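You operate a simulated robot arm through the tools that you are given. There is no shell and no other tool. Be economical: measure what you need, move in short steps, check, and stop when the job is done.

Carry out the task below with a simulated robot arm. There is one attempt and no reset: what you move stays moved.

Task
Take the slim carton from the top of the long wall table and put it on the top of the narrow table. Put the green box marked "52" from the top of the long wall table in the inside of bin 92 and the green box labelled "75" in the inside of bin 56. Fetch the red bottle and stand it in the inside of bin 92. Press the bin 65 button to switch it off. Put the white rolled towel on the top of the short wall table. Press the bin 56 button to switch it off. Press the bin 22 button to switch it on. Take the green sweater on the bare side of the long bench and put it away on the middle shelf of bay 22. Take the sock box on the bare side of the long bench and put it away on the middle shelf of bay 25. Put the black box marked "laces" from the bare side of the long bench on top of the brown carton there and the black box marked "belt" on the top of the narrow table. Do these in any order. Set down upright: slim carton, red bottle, black box.
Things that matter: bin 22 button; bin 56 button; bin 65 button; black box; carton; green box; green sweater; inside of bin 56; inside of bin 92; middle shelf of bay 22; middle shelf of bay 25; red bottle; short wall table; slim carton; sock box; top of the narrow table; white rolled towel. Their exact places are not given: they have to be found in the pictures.

It is judged by the outcome, as a careful person would: the job done as asked, and still so three seconds after it is handed in. It fails if anything else is knocked over, pushed out of place, dropped, spilled or broken. Flat cloth is picked up by pressing the open fingertips on it (5 to 10 N) and closing them slowly along it; thin cloth reads only 2 to 8 mm in the jaws.

Robot
A 7-joint arm with a two-finger parallel gripper on a trunk, on a base that drives. Base frame: it is fixed to the floor where the robot stands at the start and does not move with it; the origin is under the middle of the robot, x ahead of it, y to its left, z up. Units: mm, degrees, N and s.
Its first joint turns from -166.0 to 166.0 degrees. Places, roughly: bin 22 button [900, -2800, 900]; bin 56 button [900, -2500, 900]; bin 65 button [900, -900, 900]; black box [-4500, 0, 750]; carton [-4250, 250, 750]; green box [750, 0, 750]; green sweater (27x33x7 cm) [-4400, -100, 800]; inside of bin 56 (17x33 cm) [1000, -2400, 800]; inside of bin 92 (17x33 cm) [1000, -620, 800]; middle shelf of bay 22 [-6500, -4000, 1000]; middle shelf of bay 25 [-6500, -2800, 1000]; red bottle [1000, 1000, 750]; short wall table [700, -3700, 800]; slim carton [750, 0, 750]; sock box [-4250, -250, 750]; top of the narrow table [-1200, -1200, 700]; white rolled towel [1000, -1250, 750]. Payload 1.57 kg.
Tool frame: the origin (TCP) lies between the finger pads and is the grasp point; the fingertips stand 30 mm ahead of it; z points along the fingers, y is the line along which they close. Largest opening 80 mm; finger width 17, thickness 12; the body of the gripper, 40 by 82 mm, starts 80 mm behind the TCP.
Orientation is that of the tool frame in the base frame, as a unit quaternion [w, x, y, z]. With the fingers straight down and closing along the base's y, the tool's x points along the base's -x, its y along +y and its z along -z.

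Tools
- The arm moves only by the tool arm_command. Its argument "plan" is text: rows parted by semicolons, each of 7 numbers parted by spaces: the shift along the base's x, y, z in m, then the turn, a rotation vector about the base's x, y, z in degrees, then the gripper command, from -1 (shut) to 1 (fully open), values between in proportion. In form: x y z ax ay az grip; .... A call has 1 to 10 rows; each row shifts and turns the commanded pose from where the row before left it. A row lasts 0.2 s, in which the tool goes at most 50 mm and 8.6 degrees; a call with a longer step from one row to the next is refused whole, and so is a gripper value outside its range. Where a pose cannot be reached the arm comes as near as it can. A force on the tool above 40 N (or 10 N above the force at the start of the call, whichever is more), or a blocked arm, ends the call early, and 0.2 s more pass. Each finger travels about 153 mm/s and halts on what it meets, pressing with about 22 N; the grip force reading is that of the motor and also rises with nothing between the fingers. The clock runs only during rows and for 0.2 s after the last one: add rows that do not move to give the fingers time. The reply holds the time, the measured pose of the TCP, the force on the tool along the base axes, the opening and the grip force, in the units named above and with some noise, with the torque about the TCP (base axes, N m) and any sound that the robot's microphone picked up.
- Cameras (640 x 400 px; columns grow to the right, rows downward): "scene" is now at [-25.2, 139.2, 1378.1]; the picture's right is [-0.58, -0.82, 0.00], its down [-0.40, 0.28, -0.87] and it looks along [0.71, -0.50, -0.49] (base axes); focal length 287 px, centre (320, 200). "wrist" rides on the gripper at [72, -7, -122] in the tool frame; the picture's right is [0.09, 1.00, 0.00], its down [-0.84, 0.08, -0.54] and it looks along [-0.54, 0.05, 0.84] (tool axes); focal length 238 px, centre (320, 200).
- get_image(camera): a new picture of that camera. It takes no simulated time.
- roll_base(legs): drives the robot by 1 to 6 legs, each [ahead, left, turn to the left] in mm, mm and degrees, along the robot's own axes; the way and the turn of a leg run together, so that a leg with both is an arc; at most 1500 mm and 180 degrees a leg. The arm and the cameras ride along, it lands a little off, and it stops where it bumps. It gives what a move gives.
- head_to(pan, tilt): turns the head with the scene camera to pan (to the left, within 143 degrees either way) and tilt (down, from -29 to 69), counted from straight ahead of the robot. It gives what a move gives.
- probe_pixels(camera, pixels): for up to 12 pixels [column, row] of the newest picture of that camera ("zoom" is the newest enlarged one), the place [x, y, z] in the base frame of the surface seen there, good to about 2 mm. It takes no simulated time.
- enlarge(camera, box): a new picture of the part [left, top, right, bottom] of that camera's present view, enlarged. It takes no simulated time.
- hand_in(): hands the job in; it is judged then, once.

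Keep the steps short. Do not move on a guess: measure, check each grasp and each placing, and mend mistakes. In all there are 357 turns and 276 pictures (those below and enlarged ones count). Leave the gripper open and the arm clear of the work at the hand-in unless told otherwise, and finish with a single line.

The tools are called after "Call:" as name(argument=value, ...) on one line, values as JSON. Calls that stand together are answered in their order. arm_command: Moves the arm, as the interface text tells. Its arguments: {"type":"object","properties":{"plan":{"type":"string"}},"required":["plan"]} The other tools are called the same way: roll_base (legs) drives the base; head_to (pan, tilt) turns the head that bears the scene camera; get_image (camera) takes a picture; probe_pixels (camera, pixels) gives the place of the surface under pixels of a picture; enlarge (camera, box) takes an enlarged picture of a part of a camera's view; hand_in () hands the job in.

At the start:

```text
clock: 0.0
eef_pos: [434.2, -426.6, 1216.0]
ee_rot: [0.001, 0.0, 1.0, 0.0]
wrist_force: [-0.4, -0.7, -0.2]
torque: [0.04, -0.01, 0.0]
gripper_width: 80.2
finger_force: 0.0
robot x, y, heading: [-2.0, 0.6, 0.2]
head pan, tilt: [-35.2, 29.2]
```

scene: 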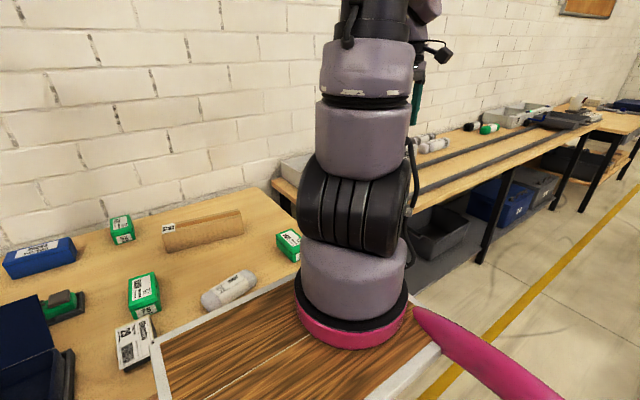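
wrist: 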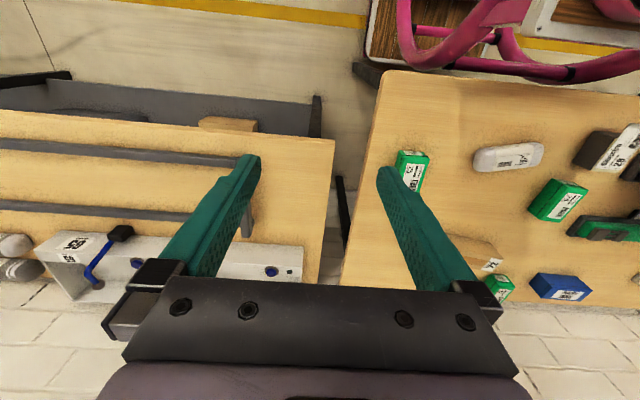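

I see the long wall table with several boxes ahead. I'll turn the head for a better look at the table.

Call:
head_to(pan=10, tilt=40)

Call:
get_image(camera="scene")

Call:
enlarge(camera="wrist", box=[340, 60, 640, 310])

```text
clock: 1.1
eef_pos: [434.7, -426.6, 1217.2]
ee_rot: [-0.001, 0.001, 1.0, 0.0]
wrist_force: [-0.8, 0.4, -0.7]
torque: [0.01, 0.05, 0.04]
gripper_width: 80.1
finger_force: 0.0
robot x, y, heading: [-1.6, -1.2, 0.1]
head pan, tilt: [10.0, 40.0]
```

```text
273 pictures are left
```

scene: 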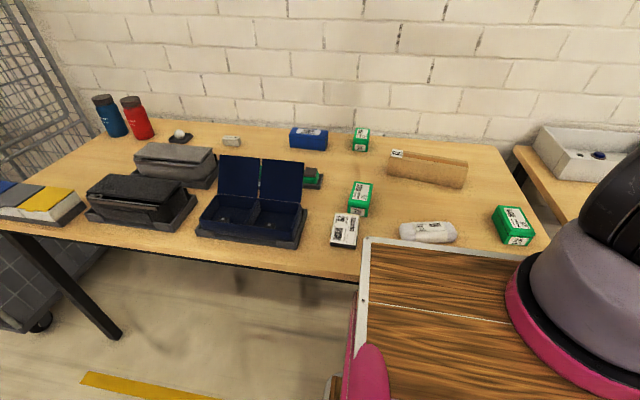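

```text
1.60 times, centred on (490, 185) of wrist
```

zoom: 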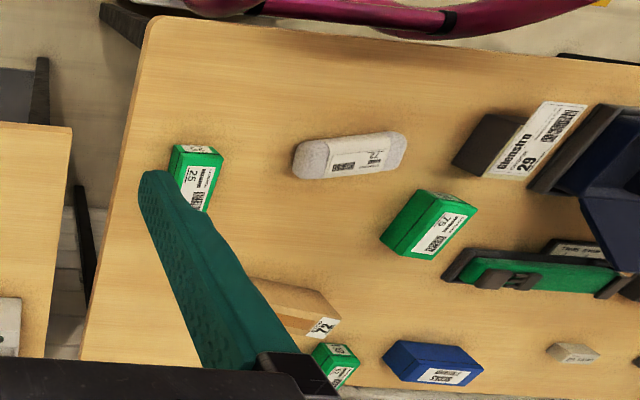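

Call:
enlarge(camera="scene", box=[320, 110, 540, 250])

Call:
enlarge(camera="scene", box=[60, 80, 340, 260])

Call:
probe_pixels(camera="scene", pixels=[[132, 99], [140, 125], [344, 219], [361, 188], [361, 132], [512, 216], [430, 160], [425, 228], [107, 110], [300, 135], [345, 240], [300, 205]])

```text
2.86 times, centred on (430, 180) of scene
```

zoom: 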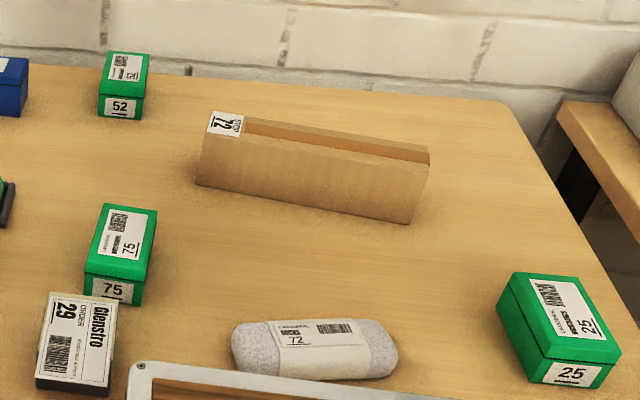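

```text
2.22 times, centred on (200, 170) of scene
```

zoom: 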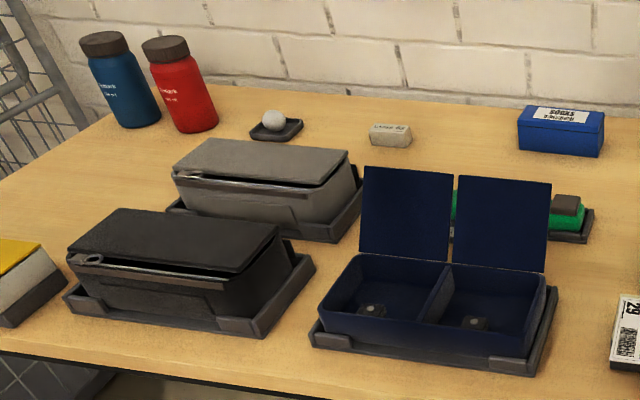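

```text
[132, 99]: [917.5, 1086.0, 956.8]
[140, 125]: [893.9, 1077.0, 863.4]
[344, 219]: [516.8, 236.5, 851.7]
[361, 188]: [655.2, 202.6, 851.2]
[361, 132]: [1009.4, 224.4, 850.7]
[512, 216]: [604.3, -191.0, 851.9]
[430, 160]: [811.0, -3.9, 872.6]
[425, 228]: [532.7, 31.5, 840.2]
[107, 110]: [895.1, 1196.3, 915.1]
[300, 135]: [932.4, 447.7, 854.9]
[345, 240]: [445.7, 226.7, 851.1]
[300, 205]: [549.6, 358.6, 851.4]
```

Next I look right along the wall, and toward the narrow table behind.

Call:
probe_pixels(camera="scene", pixels=[[400, 210], [364, 300], [520, 270], [460, 188], [390, 180], [405, 152], [466, 160], [366, 245], [480, 250], [540, 300], [360, 350], [530, 240]])

Call:
head_to(pan=-75, tilt=25)

Call:
get_image(camera="scene")

Call:
head_to(pan=-140, tilt=25)

Call:
get_image(camera="scene")

Call:
head_to(pan=140, tilt=20)

Call:
get_image(camera="scene")

```text
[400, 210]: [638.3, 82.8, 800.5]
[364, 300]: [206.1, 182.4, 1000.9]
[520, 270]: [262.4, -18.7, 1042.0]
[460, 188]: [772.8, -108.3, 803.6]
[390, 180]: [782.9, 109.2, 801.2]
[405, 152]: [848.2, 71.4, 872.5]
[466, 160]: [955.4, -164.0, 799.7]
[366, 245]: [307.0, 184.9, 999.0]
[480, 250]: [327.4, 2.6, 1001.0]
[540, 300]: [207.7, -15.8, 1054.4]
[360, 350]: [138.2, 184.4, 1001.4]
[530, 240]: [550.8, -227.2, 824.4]
```

```text
clock: 2.7
eef_pos: [434.5, -428.2, 1216.7]
ee_rot: [0.0, 0.0, 1.0, 0.0]
wrist_force: [0.5, 0.6, -0.2]
torque: [-0.02, 0.01, -0.01]
gripper_width: 79.9
finger_force: 0.0
robot x, y, heading: [1.8, 2.0, 0.0]
head pan, tilt: [-75.0, 25.0]
```

```text
269 pictures are left
```

scene: 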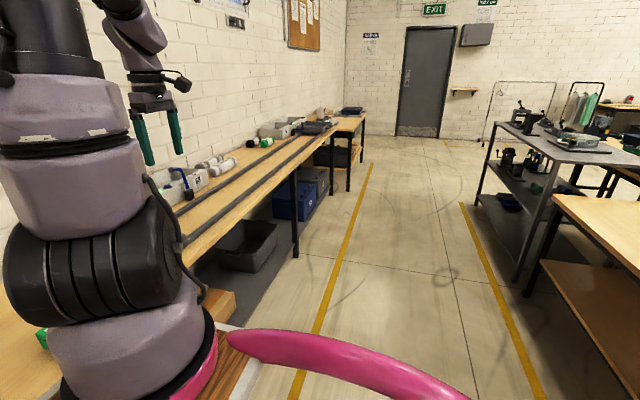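

```text
clock: 4.1
eef_pos: [434.0, -426.3, 1217.5]
ee_rot: [0.0, 0.0, 1.0, -0.001]
wrist_force: [-0.1, 0.6, 0.5]
torque: [0.0, 0.02, 0.05]
gripper_width: 79.9
finger_force: 0.0
robot x, y, heading: [1.9, -4.4, 0.0]
head pan, tilt: [-140.0, 25.0]
```

```text
268 pictures are left
```

scene: 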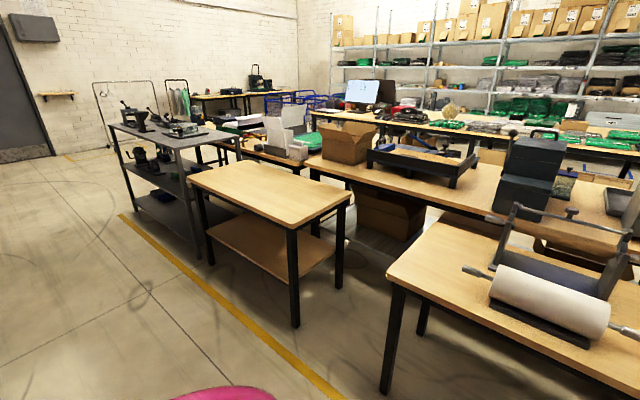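

```text
clock: 7.9
eef_pos: [434.7, -427.6, 1217.7]
ee_rot: [0.0, 0.001, 1.0, 0.0]
wrist_force: [0.0, -0.7, 0.3]
torque: [0.03, 0.0, -0.01]
gripper_width: 80.1
finger_force: 0.1
robot x, y, heading: [-0.6, -2.5, -0.4]
head pan, tilt: [140.0, 20.0]
```

```text
267 pictures are left
```

scene: 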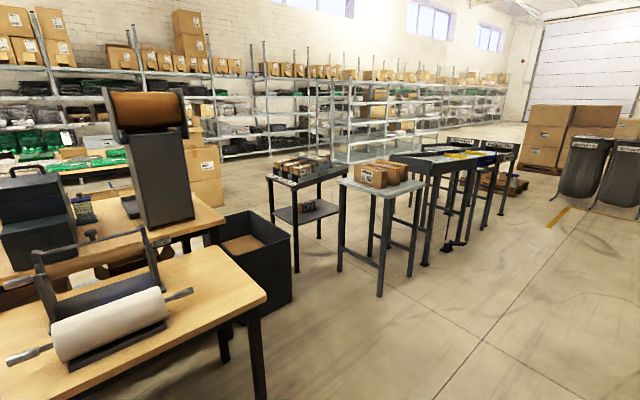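

Bare narrow table is likely the one at left-middle. I'll look at the arm's base to learn where its upright axis stands, and measure the narrow table.

Call:
head_to(pan=-40, tilt=60)

Call:
get_image(camera="scene")

Call:
probe_pixels(camera="scene", pixels=[[320, 200], [350, 200], [300, 200], [400, 200], [250, 200], [450, 200], [400, 300], [250, 300], [350, 300], [320, 100], [500, 330], [150, 250]])

```text
clock: 10.6
eef_pos: [435.6, -426.9, 1216.3]
ee_rot: [0.0, 0.0, 1.0, 0.0]
wrist_force: [0.4, 0.0, -0.7]
torque: [0.0, -0.01, 0.02]
gripper_width: 80.0
finger_force: 0.1
robot x, y, heading: [-1.1, -0.9, 0.2]
head pan, tilt: [-40.0, 60.0]
```

```text
266 pictures are left
```

scene: 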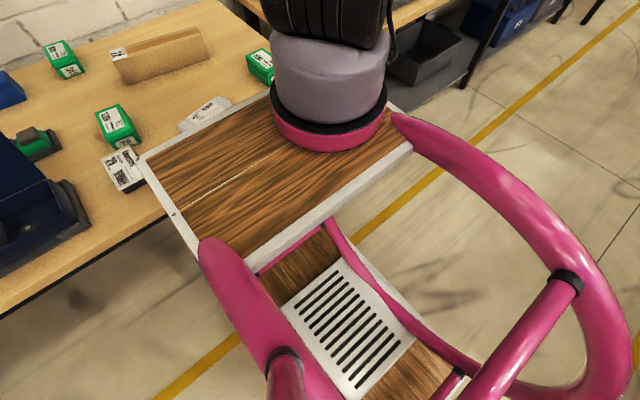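

```text
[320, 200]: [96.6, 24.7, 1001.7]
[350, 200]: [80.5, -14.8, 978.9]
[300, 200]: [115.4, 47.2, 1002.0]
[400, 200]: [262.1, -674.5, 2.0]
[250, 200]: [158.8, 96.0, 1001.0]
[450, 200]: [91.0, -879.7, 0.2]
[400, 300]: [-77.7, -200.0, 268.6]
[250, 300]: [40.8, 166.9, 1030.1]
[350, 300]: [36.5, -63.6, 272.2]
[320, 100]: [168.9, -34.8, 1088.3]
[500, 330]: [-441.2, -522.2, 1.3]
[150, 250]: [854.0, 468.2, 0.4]
```

The deck carries the arm at about (220,-90). I'll look closely at the boxes on the table and measure corners.

Call:
head_to(pan=-5, tilt=40)

Call:
enlarge(camera="scene", box=[330, 100, 570, 250])

```text
clock: 11.6
eef_pos: [435.8, -427.2, 1217.0]
ee_rot: [0.001, 0.0, 1.0, 0.0]
wrist_force: [-0.1, -0.4, -0.4]
torque: [-0.01, 0.01, 0.01]
gripper_width: 79.8
finger_force: 0.1
robot x, y, heading: [-0.8, -3.9, 0.1]
head pan, tilt: [-5.0, 40.0]
```

```text
2.67 times, centred on (450, 175) of scene
```

zoom: 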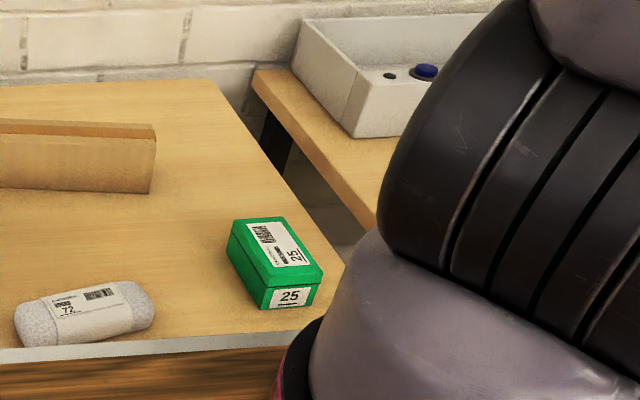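

Call:
enlarge(camera="scene", box=[190, 90, 430, 240])

Call:
probe_pixels(camera="zoom", pixels=[[320, 200], [10, 10]])

```text
2.67 times, centred on (310, 165) of scene
```

zoom: 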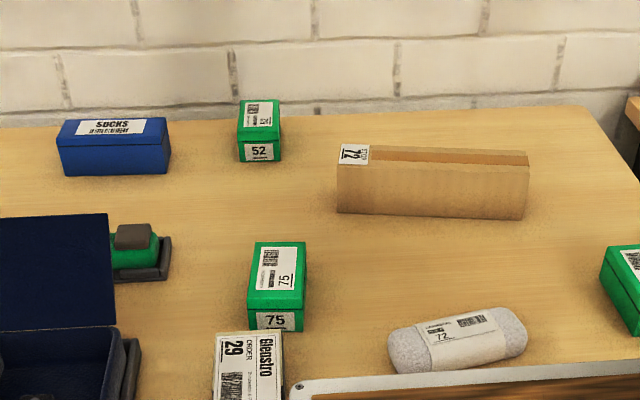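

```text
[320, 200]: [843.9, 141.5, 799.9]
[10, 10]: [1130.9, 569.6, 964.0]
```

Call:
probe_pixels(camera="zoom", pixels=[[241, 103], [278, 103], [240, 138], [279, 138], [256, 246], [304, 245], [250, 308], [302, 308], [340, 164], [527, 166], [345, 147], [525, 154]])

Call:
probe_pixels(camera="zoom", pixels=[[338, 210], [524, 217], [440, 182], [450, 158], [240, 160], [279, 160], [249, 326], [302, 326], [355, 152]])

```text
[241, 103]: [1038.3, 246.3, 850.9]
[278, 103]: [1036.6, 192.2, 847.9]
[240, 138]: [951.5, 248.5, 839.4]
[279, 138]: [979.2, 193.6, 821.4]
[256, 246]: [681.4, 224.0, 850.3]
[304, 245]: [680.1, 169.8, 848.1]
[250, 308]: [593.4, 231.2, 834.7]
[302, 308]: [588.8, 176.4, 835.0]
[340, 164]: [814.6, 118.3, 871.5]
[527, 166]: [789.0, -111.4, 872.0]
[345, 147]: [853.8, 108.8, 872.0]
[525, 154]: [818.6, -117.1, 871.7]
```

```text
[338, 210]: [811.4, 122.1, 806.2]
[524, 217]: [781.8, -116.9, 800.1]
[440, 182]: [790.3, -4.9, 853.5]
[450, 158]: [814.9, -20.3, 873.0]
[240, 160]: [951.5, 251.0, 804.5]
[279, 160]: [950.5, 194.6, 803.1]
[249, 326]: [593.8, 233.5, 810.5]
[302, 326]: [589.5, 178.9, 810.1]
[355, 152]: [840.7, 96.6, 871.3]
```

Box 52: x 951–1040, y 192–250, top 850. It stands square to the base, 57 mm wide. I move the open gripper above it in two calls at the present height.

Call:
arm_command(plan="0.028 0.0324 0 0 0 0 1;0.028 0.0324 0 0 0 0 1;0.028 0.0324 0 0 0 0 1;0.028 0.0324 0 0 0 0 1;0.028 0.0324 0 0 0 0 1;0.028 0.0324 0 0 0 0 1;0.028 0.0324 0 0 0 0 1;0.028 0.0324 0 0 0 0 1;0.028 0.0324 0 0 0 0 1;0.028 0.0324 0 0 0 0 1")

Call:
arm_command(plan="0.028 0.0324 0 0 0 0 1;0.028 0.0324 0 0 0 0 1;0.028 0.0324 0 0 0 0 1;0.028 0.0324 0 0 0 0 1;0.028 0.0324 0 0 0 0 1;0.028 0.0324 0 0 0 0 1;0.028 0.0324 0 0 0 0 1;0.028 0.0324 0 0 0 0 1;0.028 0.0324 0 0 0 0 1;0.028 0.0324 0 0 0 0 1")

Call:
get_image(camera="wrist")

```text
clock: 13.8
eef_pos: [715.2, -104.5, 1217.2]
ee_rot: [0.001, 0.001, 1.0, 0.0]
wrist_force: [-0.7, -1.3, 1.7]
torque: [0.05, -0.04, 0.0]
gripper_width: 80.2
finger_force: 0.1
robot x, y, heading: [-2.6, -2.7, 0.2]
head pan, tilt: [-5.0, 40.0]
```

```text
clock: 16.0
eef_pos: [952.7, 186.2, 1215.0]
ee_rot: [0.001, 0.0, 1.0, 0.0]
wrist_force: [0.1, 0.0, 0.8]
torque: [0.01, -0.07, 0.03]
gripper_width: 80.0
finger_force: 0.0
out of reach, approached as far as the arm can: row 9, 10
robot x, y, heading: [-0.6, -0.4, 0.2]
head pan, tilt: [-5.0, 40.0]
```

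```text
263 pictures are left
```

wrist: 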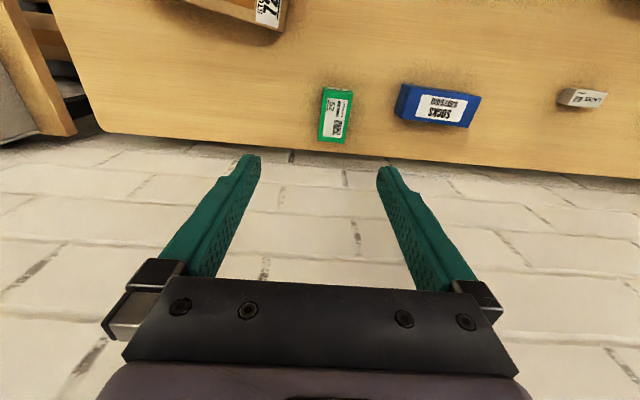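

The reach is short at this height; I go down to about z 1000 and see where I am.

Call:
arm_command(plan="0 0 -0.04 0 0 0 1;0 0 -0.04 0 0 0 1;0 0 -0.04 0 0 0 1;0 0 -0.04 0 0 0 1;0 0 -0.04 0 0 0 1;0 0 0 0 0 0 1")

```text
clock: 17.4
eef_pos: [954.2, 188.2, 1015.1]
ee_rot: [0.0, 0.0, 1.0, 0.0]
wrist_force: [-0.4, 0.1, 0.6]
torque: [0.01, -0.02, 0.01]
gripper_width: 80.2
finger_force: 0.0
robot x, y, heading: [-0.8, -0.3, 0.2]
head pan, tilt: [-5.0, 40.0]
```

The command clamps to what's reached. Now shift to above box centre (995, 221).

Call:
arm_command(plan="0.02 0.0165 0 0 0 0 1;0.021 0.0165 0 0 0 0 1;0 0 0 0 0 0 1")

```text
clock: 18.2
eef_pos: [981.1, 214.7, 1014.8]
ee_rot: [-0.001, -0.001, 1.0, 0.0]
wrist_force: [0.1, -0.4, 0.5]
torque: [-0.01, -0.01, -0.02]
gripper_width: 80.1
finger_force: 0.0
out of reach, approached as far as the arm can: row 2
robot x, y, heading: [1.2, 1.5, -0.1]
head pan, tilt: [-5.0, 40.0]
```

Good enough: x 981 is within 14 mm of the centre. Descend with a y correction of 6 mm.

Call:
arm_command(plan="0.003 0.003 -0.04 0 0 0 1;0.003 0.003 -0.04 0 0 0 1;0.002 0 -0.04 0 0 0 1;0 0 -0.03 0 0 0 1;0 0 -0.02 0 0 0 1;0 0 0 0 0 0 1")

Call:
get_image(camera="wrist")

```text
clock: 19.6
eef_pos: [969.6, 225.4, 844.9]
ee_rot: [0.0, 0.0, 1.0, 0.001]
wrist_force: [-0.9, -1.7, -0.4]
torque: [-0.04, 0.0, 0.0]
gripper_width: 80.0
finger_force: 0.0
out of reach, approached as far as the arm can: row 2, 3, 4
robot x, y, heading: [2.6, -0.4, 0.0]
head pan, tilt: [-5.0, 40.0]
```

```text
262 pictures are left
```

wrist: 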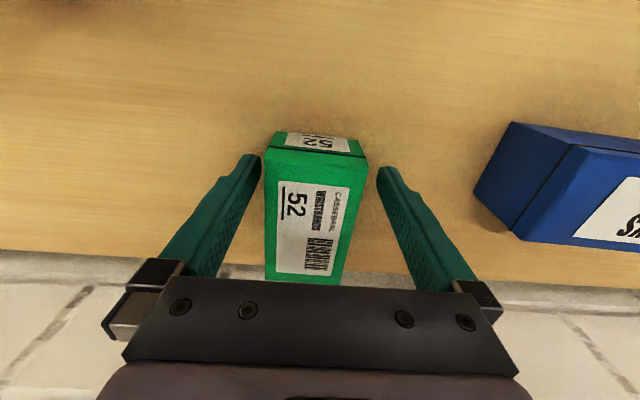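

The box is between the fingers. Close.

Call:
arm_command(plan="0 0 0 0 0 0 0.3;0 0 0 0 0 0 -1;0 0 0 0 0 0 -1;0 0 0 0 0 0 -1")

Call:
arm_command(plan="0 0 0.04 0 0 0 -1;0 0 0.04 0 0 0 -1;0 0 0.04 0 0 0 -1;0 0 0.04 0 0 0 -1;0 0 0 0 0 0 -1")

Call:
get_image(camera="wrist")

```text
clock: 20.6
eef_pos: [970.4, 224.0, 844.5]
ee_rot: [0.0, 0.0, 1.0, 0.0]
wrist_force: [0.3, -1.1, -0.5]
torque: [-0.07, -0.05, -0.01]
gripper_width: 57.5
finger_force: 22.2
robot x, y, heading: [0.6, -0.5, -0.2]
head pan, tilt: [-5.0, 40.0]
```

```text
clock: 21.8
eef_pos: [976.1, 225.7, 1005.1]
ee_rot: [0.0, 0.0, 1.0, 0.0]
wrist_force: [-0.2, 0.6, -1.7]
torque: [0.04, -0.02, 0.02]
gripper_width: 57.4
finger_force: 22.1
out of reach, approached as far as the arm can: row 2
robot x, y, heading: [1.7, -1.3, -0.1]
head pan, tilt: [-5.0, 40.0]
```

```text
261 pictures are left
```

wrist: 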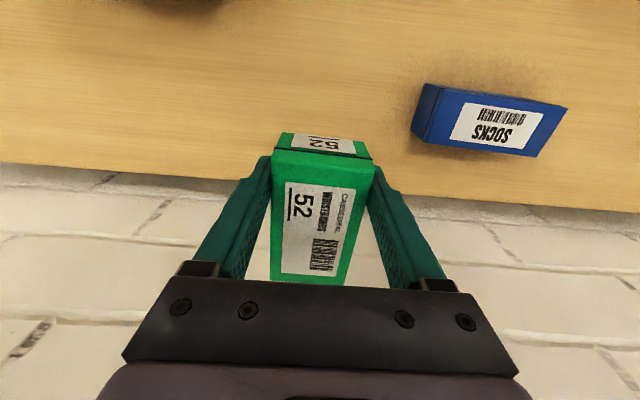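

Held (57.4 mm). Draw back and swing right, then look at the bins with the scene camera.

Call:
arm_command(plan="-0.028 -0.038 0.01 0 0 0 -1;-0.028 -0.038 0.01 0 0 0 -1;-0.028 -0.038 0.01 0 0 0 -1;-0.028 -0.038 0.01 0 0 0 -1;-0.028 -0.038 0.01 0 0 0 -1;-0.028 -0.038 0.01 0 0 0 -1;-0.028 -0.038 0.01 0 0 0 -1;-0.028 -0.038 0.01 0 0 0 -1;-0.028 -0.038 0.01 0 0 0 -1;-0.028 -0.038 0.01 0 0 0 -1")

Call:
arm_command(plan="0 -0.04 0.01 0 0 0 -1;0 -0.04 0.01 0 0 0 -1;0 -0.04 0.01 0 0 0 -1;0 -0.04 0.01 0 0 0 -1;0 -0.04 0.01 0 0 0 -1;0 -0.04 0.01 0 0 0 -1")

Call:
head_to(pan=-50, tilt=25)

Call:
get_image(camera="scene")

Call:
get_image(camera="wrist")

```text
clock: 24.0
eef_pos: [1021.1, 3.1, 1113.6]
ee_rot: [-0.001, -0.001, 1.0, 0.0]
wrist_force: [0.4, -0.6, -1.2]
torque: [-0.02, 0.01, 0.01]
gripper_width: 57.6
finger_force: 22.2
out of reach, approached as far as the arm can: row 1, 2, 3, 4, 5, 6, 7, 8, 9, 10
robot x, y, heading: [-0.6, 3.2, 0.1]
head pan, tilt: [-5.0, 40.0]
```

```text
clock: 25.4
eef_pos: [1009.6, -218.1, 1168.4]
ee_rot: [0.0, -0.001, 1.0, 0.0]
wrist_force: [0.7, 0.6, -0.8]
torque: [-0.07, 0.06, 0.0]
gripper_width: 57.5
finger_force: 21.9
out of reach, approached as far as the arm can: row 4, 5, 6
robot x, y, heading: [3.4, -1.0, -0.1]
head pan, tilt: [-5.0, 40.0]
```

```text
clock: 26.6
eef_pos: [1008.3, -221.2, 1166.1]
ee_rot: [0.0, -0.001, 1.0, -0.001]
wrist_force: [-0.3, 0.5, -0.8]
torque: [-0.01, 0.05, 0.02]
gripper_width: 57.7
finger_force: 22.0
robot x, y, heading: [-1.2, -1.1, -0.1]
head pan, tilt: [-50.0, 25.0]
```

```text
260 pictures are left
```

scene: 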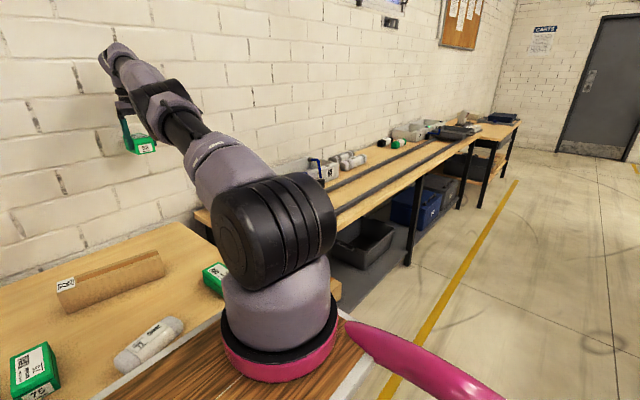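

```text
259 pictures are left
```

wrist: 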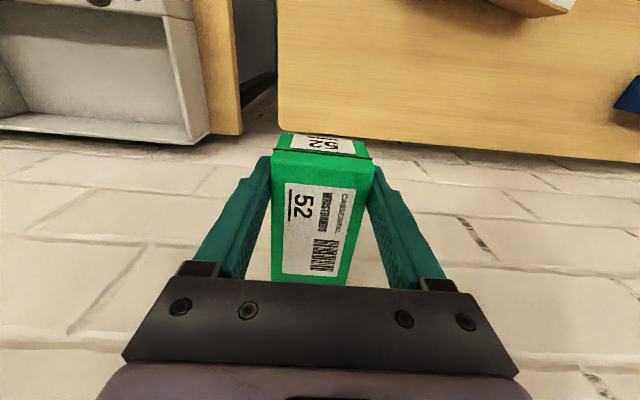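

Box held. Arm radius limit is about 820 mm from (215,-95). Bin compartment shows at left in the wrist picture; I'll measure it.

Call:
probe_pixels(camera="wrist", pixels=[[100, 70], [185, 70], [168, 20], [10, 120], [195, 140], [190, 90], [60, 15], [100, 2], [225, 60], [170, 100]])

Call:
enlarge(camera="scene", box=[290, 90, 530, 240])

```text
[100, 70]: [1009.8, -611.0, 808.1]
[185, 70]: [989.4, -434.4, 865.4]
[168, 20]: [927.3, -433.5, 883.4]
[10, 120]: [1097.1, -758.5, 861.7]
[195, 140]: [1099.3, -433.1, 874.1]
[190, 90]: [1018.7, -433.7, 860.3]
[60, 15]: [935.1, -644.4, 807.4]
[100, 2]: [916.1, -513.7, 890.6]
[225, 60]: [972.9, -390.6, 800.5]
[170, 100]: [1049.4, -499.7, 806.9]
```

```text
2.67 times, centred on (410, 165) of scene
```

zoom: 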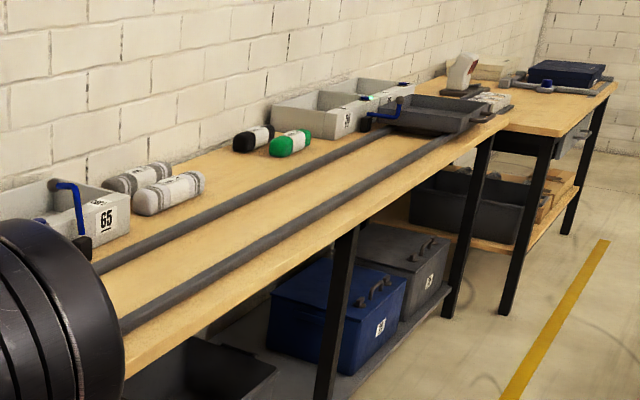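

Compartment floor z 807, rims ~890, x 930–1095, y −440…−765. I draw the arm back and drive right 400 mm to see the bins from the front.

Call:
arm_command(plan="-0.045 0 0 0 0 0 -1;-0.045 0 0 0 0 0 -1;-0.045 0 0 0 0 0 -1;-0.045 0 0 0 0 0 -1;-0.045 0 0 0 0 0 -1")

Call:
probe_pixels(camera="scene", pixels=[[335, 300], [400, 205], [500, 135], [330, 225], [200, 225], [405, 330]])

Call:
roll_base(legs=[[0, -400, 0]])

Call:
head_to(pan=-15, tilt=35)

Call:
get_image(camera="scene")

Call:
get_image(camera="wrist")

```text
clock: 27.8
eef_pos: [784.3, -221.3, 1167.3]
ee_rot: [0.0, 0.0, 1.0, 0.0]
wrist_force: [0.4, -0.5, -1.5]
torque: [-0.02, 0.03, 0.02]
gripper_width: 57.5
finger_force: 22.0
robot x, y, heading: [-0.4, -1.5, -0.1]
head pan, tilt: [-50.0, 25.0]
```

```text
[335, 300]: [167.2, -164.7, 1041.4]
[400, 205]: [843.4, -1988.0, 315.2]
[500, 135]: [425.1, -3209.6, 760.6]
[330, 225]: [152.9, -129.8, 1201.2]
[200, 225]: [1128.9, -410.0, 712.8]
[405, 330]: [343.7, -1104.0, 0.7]
```

```text
clock: 30.3
eef_pos: [784.9, -621.1, 1167.6]
ee_rot: [0.0, 0.0, 1.0, 0.001]
wrist_force: [-0.7, -0.1, -0.5]
torque: [0.0, 0.03, -0.03]
gripper_width: 57.5
finger_force: 22.5
robot x, y, heading: [1.6, -403.2, 0.2]
head pan, tilt: [-50.0, 25.0]
```

```text
clock: 31.3
eef_pos: [783.9, -620.7, 1167.6]
ee_rot: [0.001, -0.001, 1.0, 0.001]
wrist_force: [-0.2, -0.9, -0.6]
torque: [-0.01, 0.03, 0.01]
gripper_width: 57.6
finger_force: 22.2
robot x, y, heading: [1.5, -402.4, 0.2]
head pan, tilt: [-15.0, 35.0]
```

```text
257 pictures are left
```

scene: 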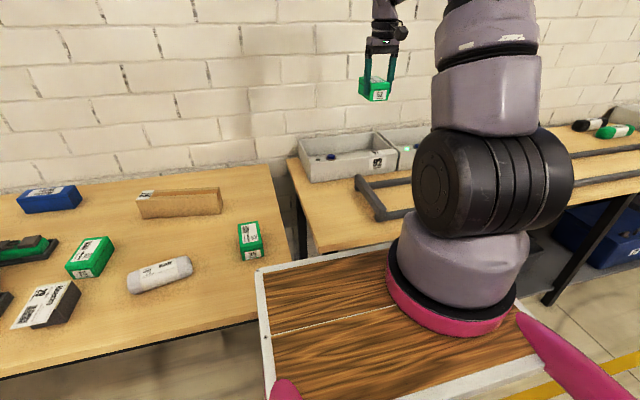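

```text
256 pictures are left
```

wrist: 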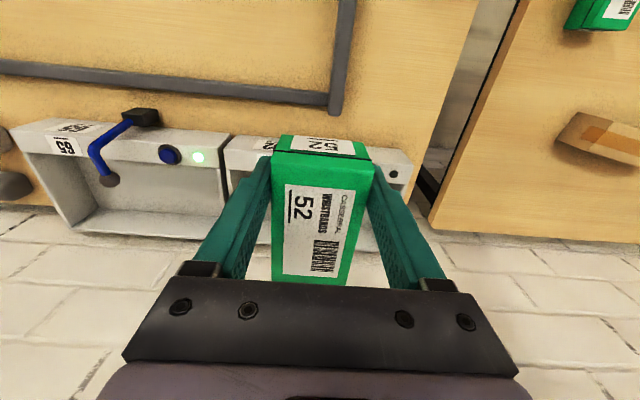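

Call:
enlarge(camera="scene", box=[280, 100, 440, 200])

Call:
enlarge(camera="wrist", box=[0, 90, 272, 250])

Call:
probe_pixels(camera="wrist", pixels=[[168, 155], [197, 156], [107, 180], [140, 116], [62, 146], [210, 170], [220, 200], [150, 200], [90, 215], [240, 140], [400, 170], [110, 135]])

```text
4.00 times, centred on (360, 150) of scene
```

zoom: 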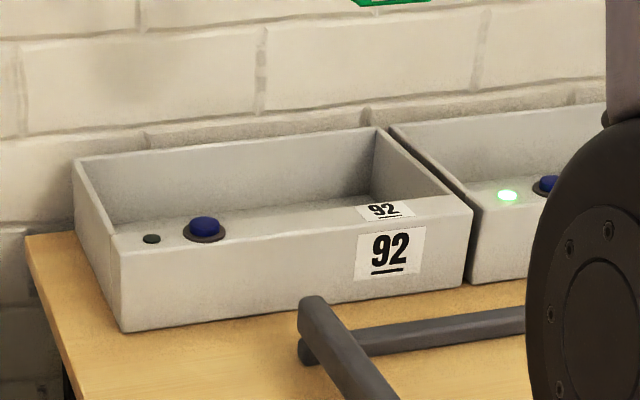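

```text
2.35 times, centred on (136, 170) of wrist
```

zoom: 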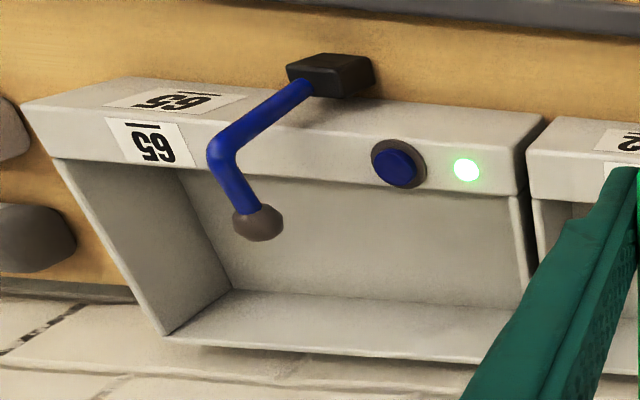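

```text
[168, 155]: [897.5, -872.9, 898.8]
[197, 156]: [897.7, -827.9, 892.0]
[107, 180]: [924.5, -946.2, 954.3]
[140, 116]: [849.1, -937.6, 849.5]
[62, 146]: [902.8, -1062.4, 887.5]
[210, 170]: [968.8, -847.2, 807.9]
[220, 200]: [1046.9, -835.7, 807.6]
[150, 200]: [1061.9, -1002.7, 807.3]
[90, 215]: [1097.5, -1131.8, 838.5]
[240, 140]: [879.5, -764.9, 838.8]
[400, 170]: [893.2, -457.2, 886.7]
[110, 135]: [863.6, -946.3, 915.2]
```

Bin 92 confirmed (empty, unlit); bin 65 is lit, button at (897,−873,899). I place box 52 in bin 92's left part at TCP (990,−520), release at z≈853.

Call:
arm_command(plan="0.04 0.02 0 0 0 0 -1;0.04 0.02 0 0 0 0 -1;0.042 0.02 0 0 0 0 -1;0.042 0.02 0 0 0 0 -1;0.042 0.021 0 0 0 0 -1;0 0 -0.045 0 0 0 -1;0 0 -0.045 0 0 0 -1;0 0 -0.045 0 0 0 -1;0 0 -0.04 0 0 0 -1;0 0 0 0 0 0 -1")

Call:
get_image(camera="wrist")

```text
clock: 33.5
eef_pos: [991.2, -520.8, 991.2]
ee_rot: [0.0, -0.001, 1.0, 0.0]
wrist_force: [-0.3, 0.5, -0.9]
torque: [-0.01, 0.01, -0.05]
gripper_width: 57.6
finger_force: 21.8
robot x, y, heading: [1.9, -401.2, 0.3]
head pan, tilt: [-15.0, 35.0]
```

```text
253 pictures are left
```

wrist: 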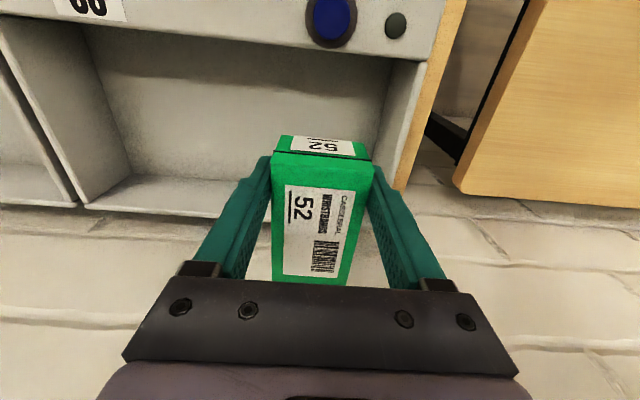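

Call:
arm_command(plan="0 0 -0.04 0 0 0 -1;0 0 -0.04 0 0 0 -1;0 0 -0.03 0 0 0 -1;0 0 -0.016 0 0 0 -1;0 0 -0.008 0 0 0 -1;0 0 0 0 0 0 -1")

```text
clock: 34.9
eef_pos: [991.5, -520.3, 857.7]
ee_rot: [-0.001, -0.001, 1.0, 0.0]
wrist_force: [-0.4, -0.1, 0.2]
torque: [0.01, 0.02, 0.01]
gripper_width: 57.5
finger_force: 22.6
robot x, y, heading: [3.3, -402.2, 0.2]
head pan, tilt: [-15.0, 35.0]
```

Call:
arm_command(plan="0 0 -0.004 0 0 0 -1;0 0 0 0 0 0 -0.3;0 0 0 0 0 0 0.6;0 0 0 0 0 0 1;0 0 0.03 0 0 0 1;0 0 0.045 0 0 0 1;0 0 0.045 0 0 0 1;0 0 0.045 0 0 0 1")

Call:
get_image(camera="wrist")

```text
clock: 36.7
eef_pos: [989.1, -520.5, 1018.4]
ee_rot: [-0.001, -0.002, 1.0, 0.0]
wrist_force: [0.3, 0.2, 0.1]
torque: [0.01, 0.03, -0.01]
gripper_width: 80.0
finger_force: 0.0
robot x, y, heading: [3.6, -401.6, 0.1]
head pan, tilt: [-15.0, 35.0]
```

```text
252 pictures are left
```

wrist: 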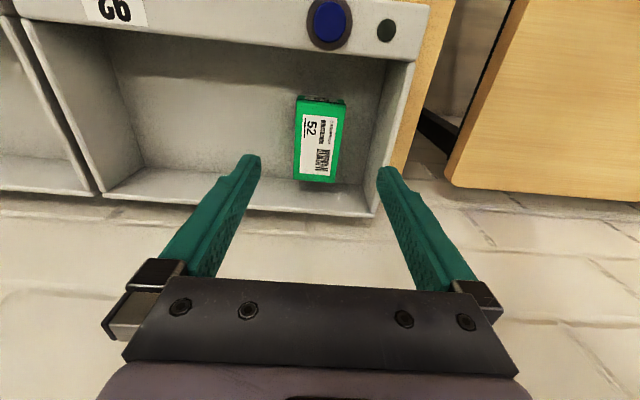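

Box 52 stands in bin 92. Now close the gripper and go above the bin‑65 button (897,−873).

Call:
arm_command(plan="-0.0115 -0.0441 0.002 0 0 0 -1;-0.0115 -0.0441 0 0 0 0 -1;-0.0115 -0.0441 0 0 0 0 -1;-0.0115 -0.0441 0 0 0 0 -1;-0.0115 -0.0441 0 0 0 0 -1;-0.0115 -0.0441 0 0 0 0 -1;-0.0115 -0.0441 0 0 0 0 -1;-0.0115 -0.0441 0 0 0 0 -1;0 0 0 0 0 0 -1")

Call:
get_image(camera="wrist")

```text
clock: 38.7
eef_pos: [897.8, -871.4, 1021.4]
ee_rot: [0.0, -0.001, 1.0, 0.0]
wrist_force: [0.0, 0.1, -0.3]
torque: [0.0, 0.0, 0.0]
gripper_width: 0.0
finger_force: 21.7
robot x, y, heading: [-1.3, -399.5, 0.0]
head pan, tilt: [-15.0, 35.0]
```

```text
251 pictures are left
```

wrist: 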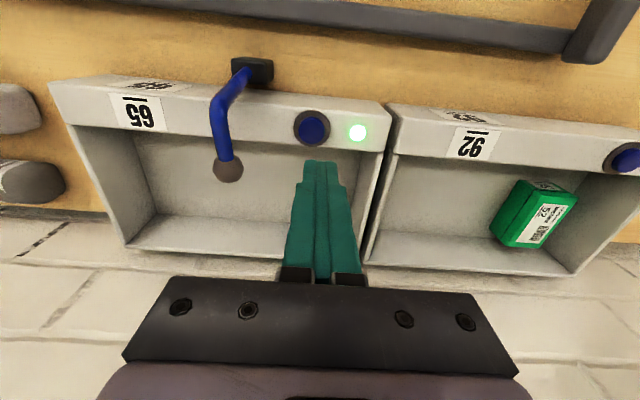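

Call:
probe_pixels(camera="wrist", pixels=[[314, 128], [309, 128], [320, 128], [314, 121], [314, 137], [227, 165], [240, 80]])

```text
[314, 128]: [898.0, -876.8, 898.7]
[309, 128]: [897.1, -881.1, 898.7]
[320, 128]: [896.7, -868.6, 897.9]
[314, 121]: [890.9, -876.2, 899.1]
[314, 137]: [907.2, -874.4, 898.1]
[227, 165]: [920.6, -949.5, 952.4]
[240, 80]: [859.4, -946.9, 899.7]
```

Button centre (899,−875), top 898. Descend 85 mm, then press gently.

Call:
arm_command(plan="0 -0.002 -0.03 0 0 0 -1;0 -0.001 -0.03 0 0 0 -1;0 0 -0.025 0 0 0 -1;0 0 -0.006 0 0 0 -1;0 0 -0.003 0 0 0 -1;0 0 -0.003 0 0 0 -1;0 0 0 0 0 0 -1")

Call:
get_image(camera="wrist")

```text
clock: 40.3
eef_pos: [898.8, -875.1, 923.7]
ee_rot: [0.0, -0.001, 1.0, 0.0]
wrist_force: [-0.4, -0.1, 2.2]
torque: [-0.03, 0.02, -0.03]
gripper_width: 0.0
finger_force: 21.4
robot x, y, heading: [1.0, -403.4, 0.1]
head pan, tilt: [-15.0, 35.0]
heard: click
```

```text
250 pictures are left
```

wrist: 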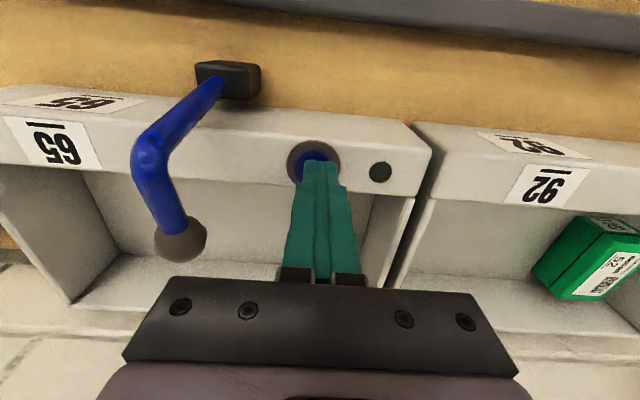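

Click heard, light off. Lift and drive left for the red bottle in two legs, first back to y≈0 with a look to the left.

Call:
arm_command(plan="0 0 0.045 0 0 0 -1;0 0 0.045 0 0 0 -1;0 0.01 0.045 0 0 0 -1;0 0.04 0.02 0 0 0 0;-0.02 0.04 0.02 0 0 0 1;-0.02 0.04 0.02 0 0 0 1;-0.02 0.04 0.02 0 0 0 1;-0.02 0.04 0.02 0 0 0 1;-0.02 0.04 0 0 0 0 1;-0.02 0.04 0 0 0 0 1")

Call:
roll_base(legs=[[0, 800, 0]])

Call:
head_to(pan=35, tilt=35)

Call:
get_image(camera="scene")

```text
clock: 42.5
eef_pos: [778.3, -585.7, 1156.8]
ee_rot: [-0.001, -0.001, 1.0, 0.001]
wrist_force: [-0.7, 0.2, -0.3]
torque: [0.05, -0.03, 0.02]
gripper_width: 80.1
finger_force: 0.0
robot x, y, heading: [1.2, -403.2, -0.1]
head pan, tilt: [-15.0, 35.0]
```

```text
clock: 46.8
eef_pos: [778.1, 209.1, 1157.0]
ee_rot: [0.0, 0.003, 1.0, 0.001]
wrist_force: [0.5, 0.2, 0.1]
torque: [-0.01, 0.0, -0.03]
gripper_width: 80.2
finger_force: 0.0
robot x, y, heading: [-0.4, 399.3, 0.2]
head pan, tilt: [-15.0, 35.0]
```

```text
clock: 47.9
eef_pos: [779.9, 210.1, 1158.4]
ee_rot: [0.0, 0.002, 1.0, 0.0]
wrist_force: [-0.9, 0.6, 0.6]
torque: [-0.04, -0.01, 0.01]
gripper_width: 80.1
finger_force: 0.1
robot x, y, heading: [2.7, 399.5, 0.3]
head pan, tilt: [35.0, 35.0]
```

```text
249 pictures are left
```

scene: 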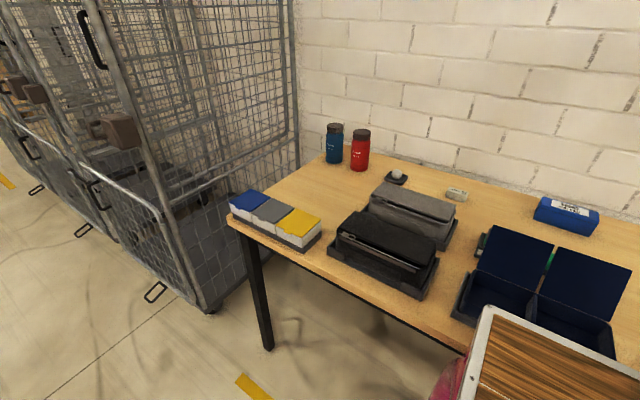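

Call:
probe_pixels(camera="scene", pixels=[[208, 300], [190, 260], [268, 345], [361, 131], [361, 160], [352, 150], [369, 150], [361, 169], [334, 125], [345, 150], [327, 150], [420, 190]])

Call:
enlarge(camera="scene", box=[300, 110, 420, 185])

```text
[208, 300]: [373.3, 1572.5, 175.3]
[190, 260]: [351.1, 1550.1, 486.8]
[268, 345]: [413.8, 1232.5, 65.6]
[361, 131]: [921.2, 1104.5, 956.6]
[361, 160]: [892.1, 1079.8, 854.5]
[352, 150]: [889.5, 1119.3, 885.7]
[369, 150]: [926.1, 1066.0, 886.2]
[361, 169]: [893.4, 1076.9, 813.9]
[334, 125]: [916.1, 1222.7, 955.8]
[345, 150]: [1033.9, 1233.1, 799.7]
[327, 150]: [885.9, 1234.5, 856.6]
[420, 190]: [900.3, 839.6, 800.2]
```

```text
5.33 times, centred on (360, 148) of scene
```

zoom: 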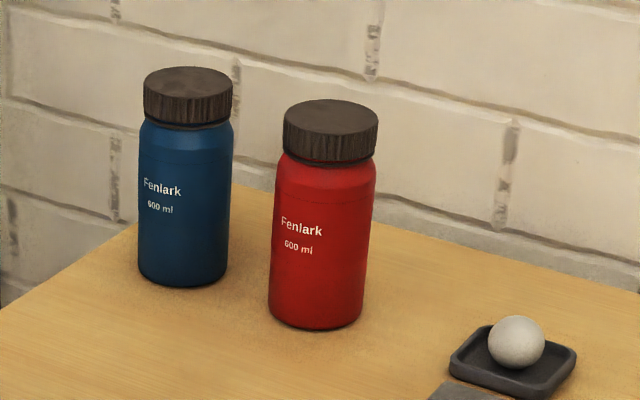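

Red bottle about 70 mm across at ≈(922,1098), height 157. Cage is well left (y>1550). Drive left 550 mm.

Call:
roll_base(legs=[[0, 550, 0]])

Call:
arm_command(plan="0.014 0.034 0 0 0 0 1;0.014 0.034 0 0 0 0 1;0.014 0.034 0 0 0 0 1;0.014 0.034 0 0 0 0 1;0.014 0.034 0 0 0 0 1;0.014 0.034 0 0 0 0 1;0.014 0.034 0 0 0 0 1;0 0 0 0 0 0 1")

Call:
get_image(camera="wrist")

```text
clock: 51.1
eef_pos: [780.3, 762.9, 1157.7]
ee_rot: [0.0, 0.001, 1.0, 0.0]
wrist_force: [-0.2, 0.7, 0.1]
torque: [0.01, -0.01, -0.04]
gripper_width: 80.2
finger_force: 0.1
robot x, y, heading: [3.6, 949.5, -0.2]
head pan, tilt: [35.0, 35.0]
```

```text
clock: 52.9
eef_pos: [878.3, 1000.3, 1158.0]
ee_rot: [0.0, 0.001, 1.0, -0.001]
wrist_force: [0.7, 0.3, 0.0]
torque: [-0.01, 0.03, -0.03]
gripper_width: 79.8
finger_force: 0.0
robot x, y, heading: [4.2, 948.7, -0.3]
head pan, tilt: [35.0, 35.0]
```

```text
247 pictures are left
```

wrist: 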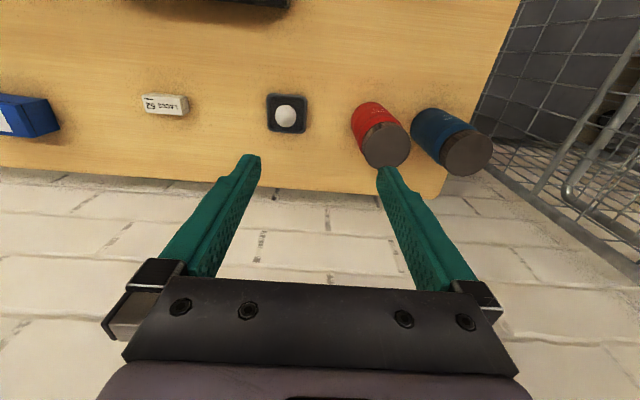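

Measure the caps in this view.

Call:
enlarge(camera="wrist", box=[340, 90, 500, 190])

Call:
probe_pixels(camera="wrist", pixels=[[388, 148], [365, 148], [410, 148], [388, 127], [386, 166], [467, 155], [445, 155], [354, 120], [360, 105]])

```text
4.00 times, centred on (420, 140) of wrist
```

zoom: 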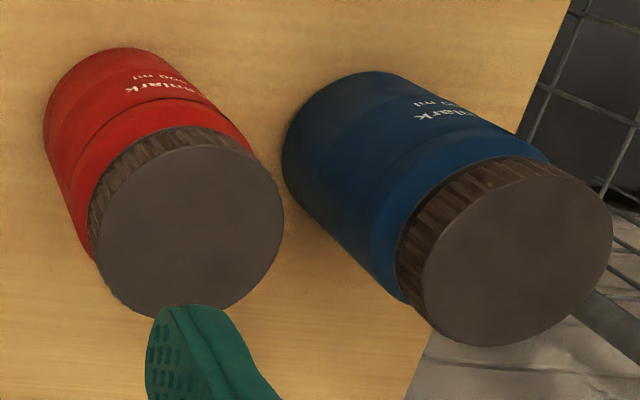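

```text
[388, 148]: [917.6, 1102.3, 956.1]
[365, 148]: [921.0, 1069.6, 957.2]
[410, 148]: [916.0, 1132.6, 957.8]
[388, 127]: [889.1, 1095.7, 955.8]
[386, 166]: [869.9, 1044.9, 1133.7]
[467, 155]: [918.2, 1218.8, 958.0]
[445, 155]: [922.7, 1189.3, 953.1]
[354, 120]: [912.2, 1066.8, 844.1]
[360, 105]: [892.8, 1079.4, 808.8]
```

Cap centre ≈(920,1101), about 67 mm wide. Move above it and lower to just over the cap.

Call:
arm_command(plan="0.014 0.034 0 0 0 0 1;0.014 0.034 0 0 0 0 1;0.014 0.033 0 0 0 0 1;0 0 -0.04 0 0 0 1;0 0 -0.04 0 0 0 1;0 0 -0.04 0 0 0 1;0 0 -0.02 0 0 0 1;0 0 0 0 0 0 1")

Call:
get_image(camera="wrist")

```text
clock: 54.7
eef_pos: [920.0, 1101.5, 1018.6]
ee_rot: [0.0, 0.002, 1.0, 0.0]
wrist_force: [1.5, -0.8, -0.1]
torque: [-0.01, -0.01, 0.03]
gripper_width: 80.3
finger_force: 0.1
robot x, y, heading: [3.1, 950.7, -0.4]
head pan, tilt: [35.0, 35.0]
```

```text
245 pictures are left
```

wrist: 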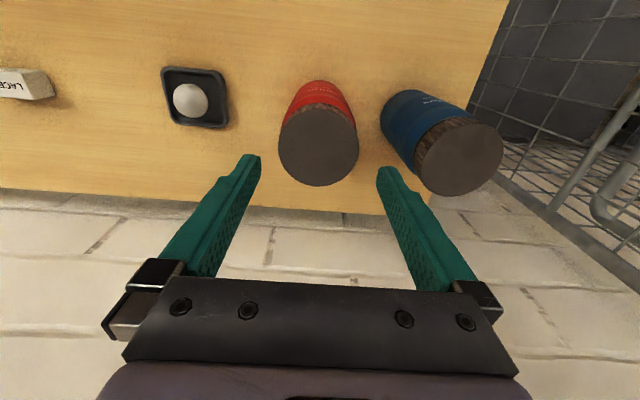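

Centred. Descend to z≈896.

Call:
arm_command(plan="0 0 -0.03 0 0 0 1;0 0 -0.03 0 0 0 1;0 0 -0.02 0 0 0 1;0 0 -0.02 0 0 0 1;0 0 -0.02 0 0 0 1;0 0 0 0 0 0 1")

Call:
arm_command(plan="0 0 0 0 0 0 0.5;0 0 0 0 0 0 -1;0 0 0 0 0 0 -1;0 0 0 0 0 0 -1")

Call:
get_image(camera="wrist")

```text
clock: 56.1
eef_pos: [920.5, 1100.4, 897.7]
ee_rot: [0.0, 0.002, 1.0, 0.0]
wrist_force: [-0.2, 0.7, -0.6]
torque: [0.0, -0.01, 0.02]
gripper_width: 80.4
finger_force: 0.1
robot x, y, heading: [2.0, 947.1, -0.1]
head pan, tilt: [35.0, 35.0]
```

```text
clock: 57.1
eef_pos: [920.9, 1099.5, 897.9]
ee_rot: [0.0, 0.001, 1.0, 0.0]
wrist_force: [0.3, 0.1, 1.2]
torque: [0.0, -0.05, 0.0]
gripper_width: 71.4
finger_force: 22.0
robot x, y, heading: [-0.9, 948.8, -0.3]
head pan, tilt: [35.0, 35.0]
```

```text
244 pictures are left
```

wrist: 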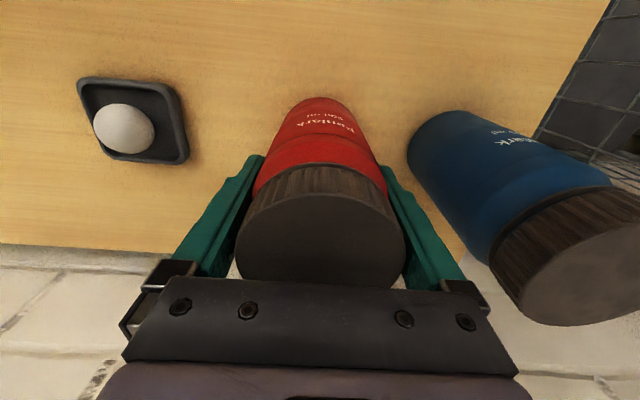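

Gripped at 71 mm. Lift gently, then draw back.

Call:
arm_command(plan="0 0 0.015 0 0 0 -1;0 0 0.03 0 0 0 -1;0 0 0.04 0 0 0 -1;0 0 0.04 0 0 0 -1;0 0 0.04 0 0 0 -1;0 0 0.04 0 0 0 -1;0 0 0.03 0 0 0 -1;0 0 0 0 0 0 -1")

Call:
arm_command(plan="-0.01 -0.04 0 0 0 0 -1;-0.01 -0.04 0 0 0 0 -1;-0.01 -0.04 0 0 0 0 -1;-0.015 -0.04 0 0 0 0 -1;-0.015 -0.04 0 0 0 0 -1;-0.015 -0.04 0 0 0 0 -1;-0.015 -0.04 0 0 0 0 -1;-0.015 -0.02 0 0 0 0 -1;0 0 0 0 0 0 -1")

Call:
get_image(camera="wrist")

```text
clock: 58.9
eef_pos: [919.7, 1101.1, 1132.0]
ee_rot: [0.0, 0.002, 1.0, 0.0]
wrist_force: [-0.2, 0.7, -0.9]
torque: [0.04, -0.01, 0.0]
gripper_width: 71.7
finger_force: 21.9
robot x, y, heading: [1.8, 952.6, -0.4]
head pan, tilt: [35.0, 35.0]
```

```text
clock: 60.9
eef_pos: [815.9, 800.1, 1132.9]
ee_rot: [0.001, 0.001, 1.0, 0.0]
wrist_force: [0.0, -0.3, -1.1]
torque: [-0.01, 0.04, -0.03]
gripper_width: 71.8
finger_force: 21.7
robot x, y, heading: [4.5, 950.6, -0.0]
head pan, tilt: [35.0, 35.0]
```

```text
243 pictures are left
```

wrist: 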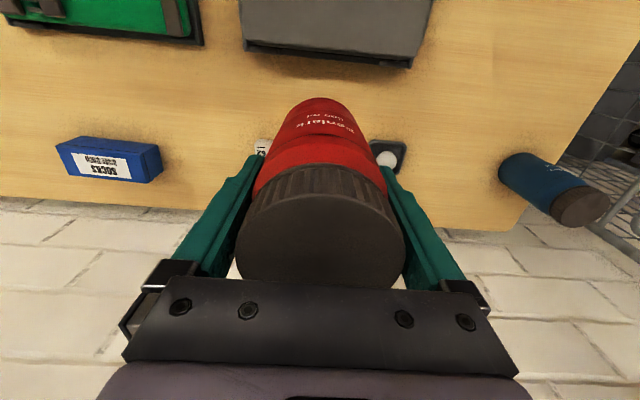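

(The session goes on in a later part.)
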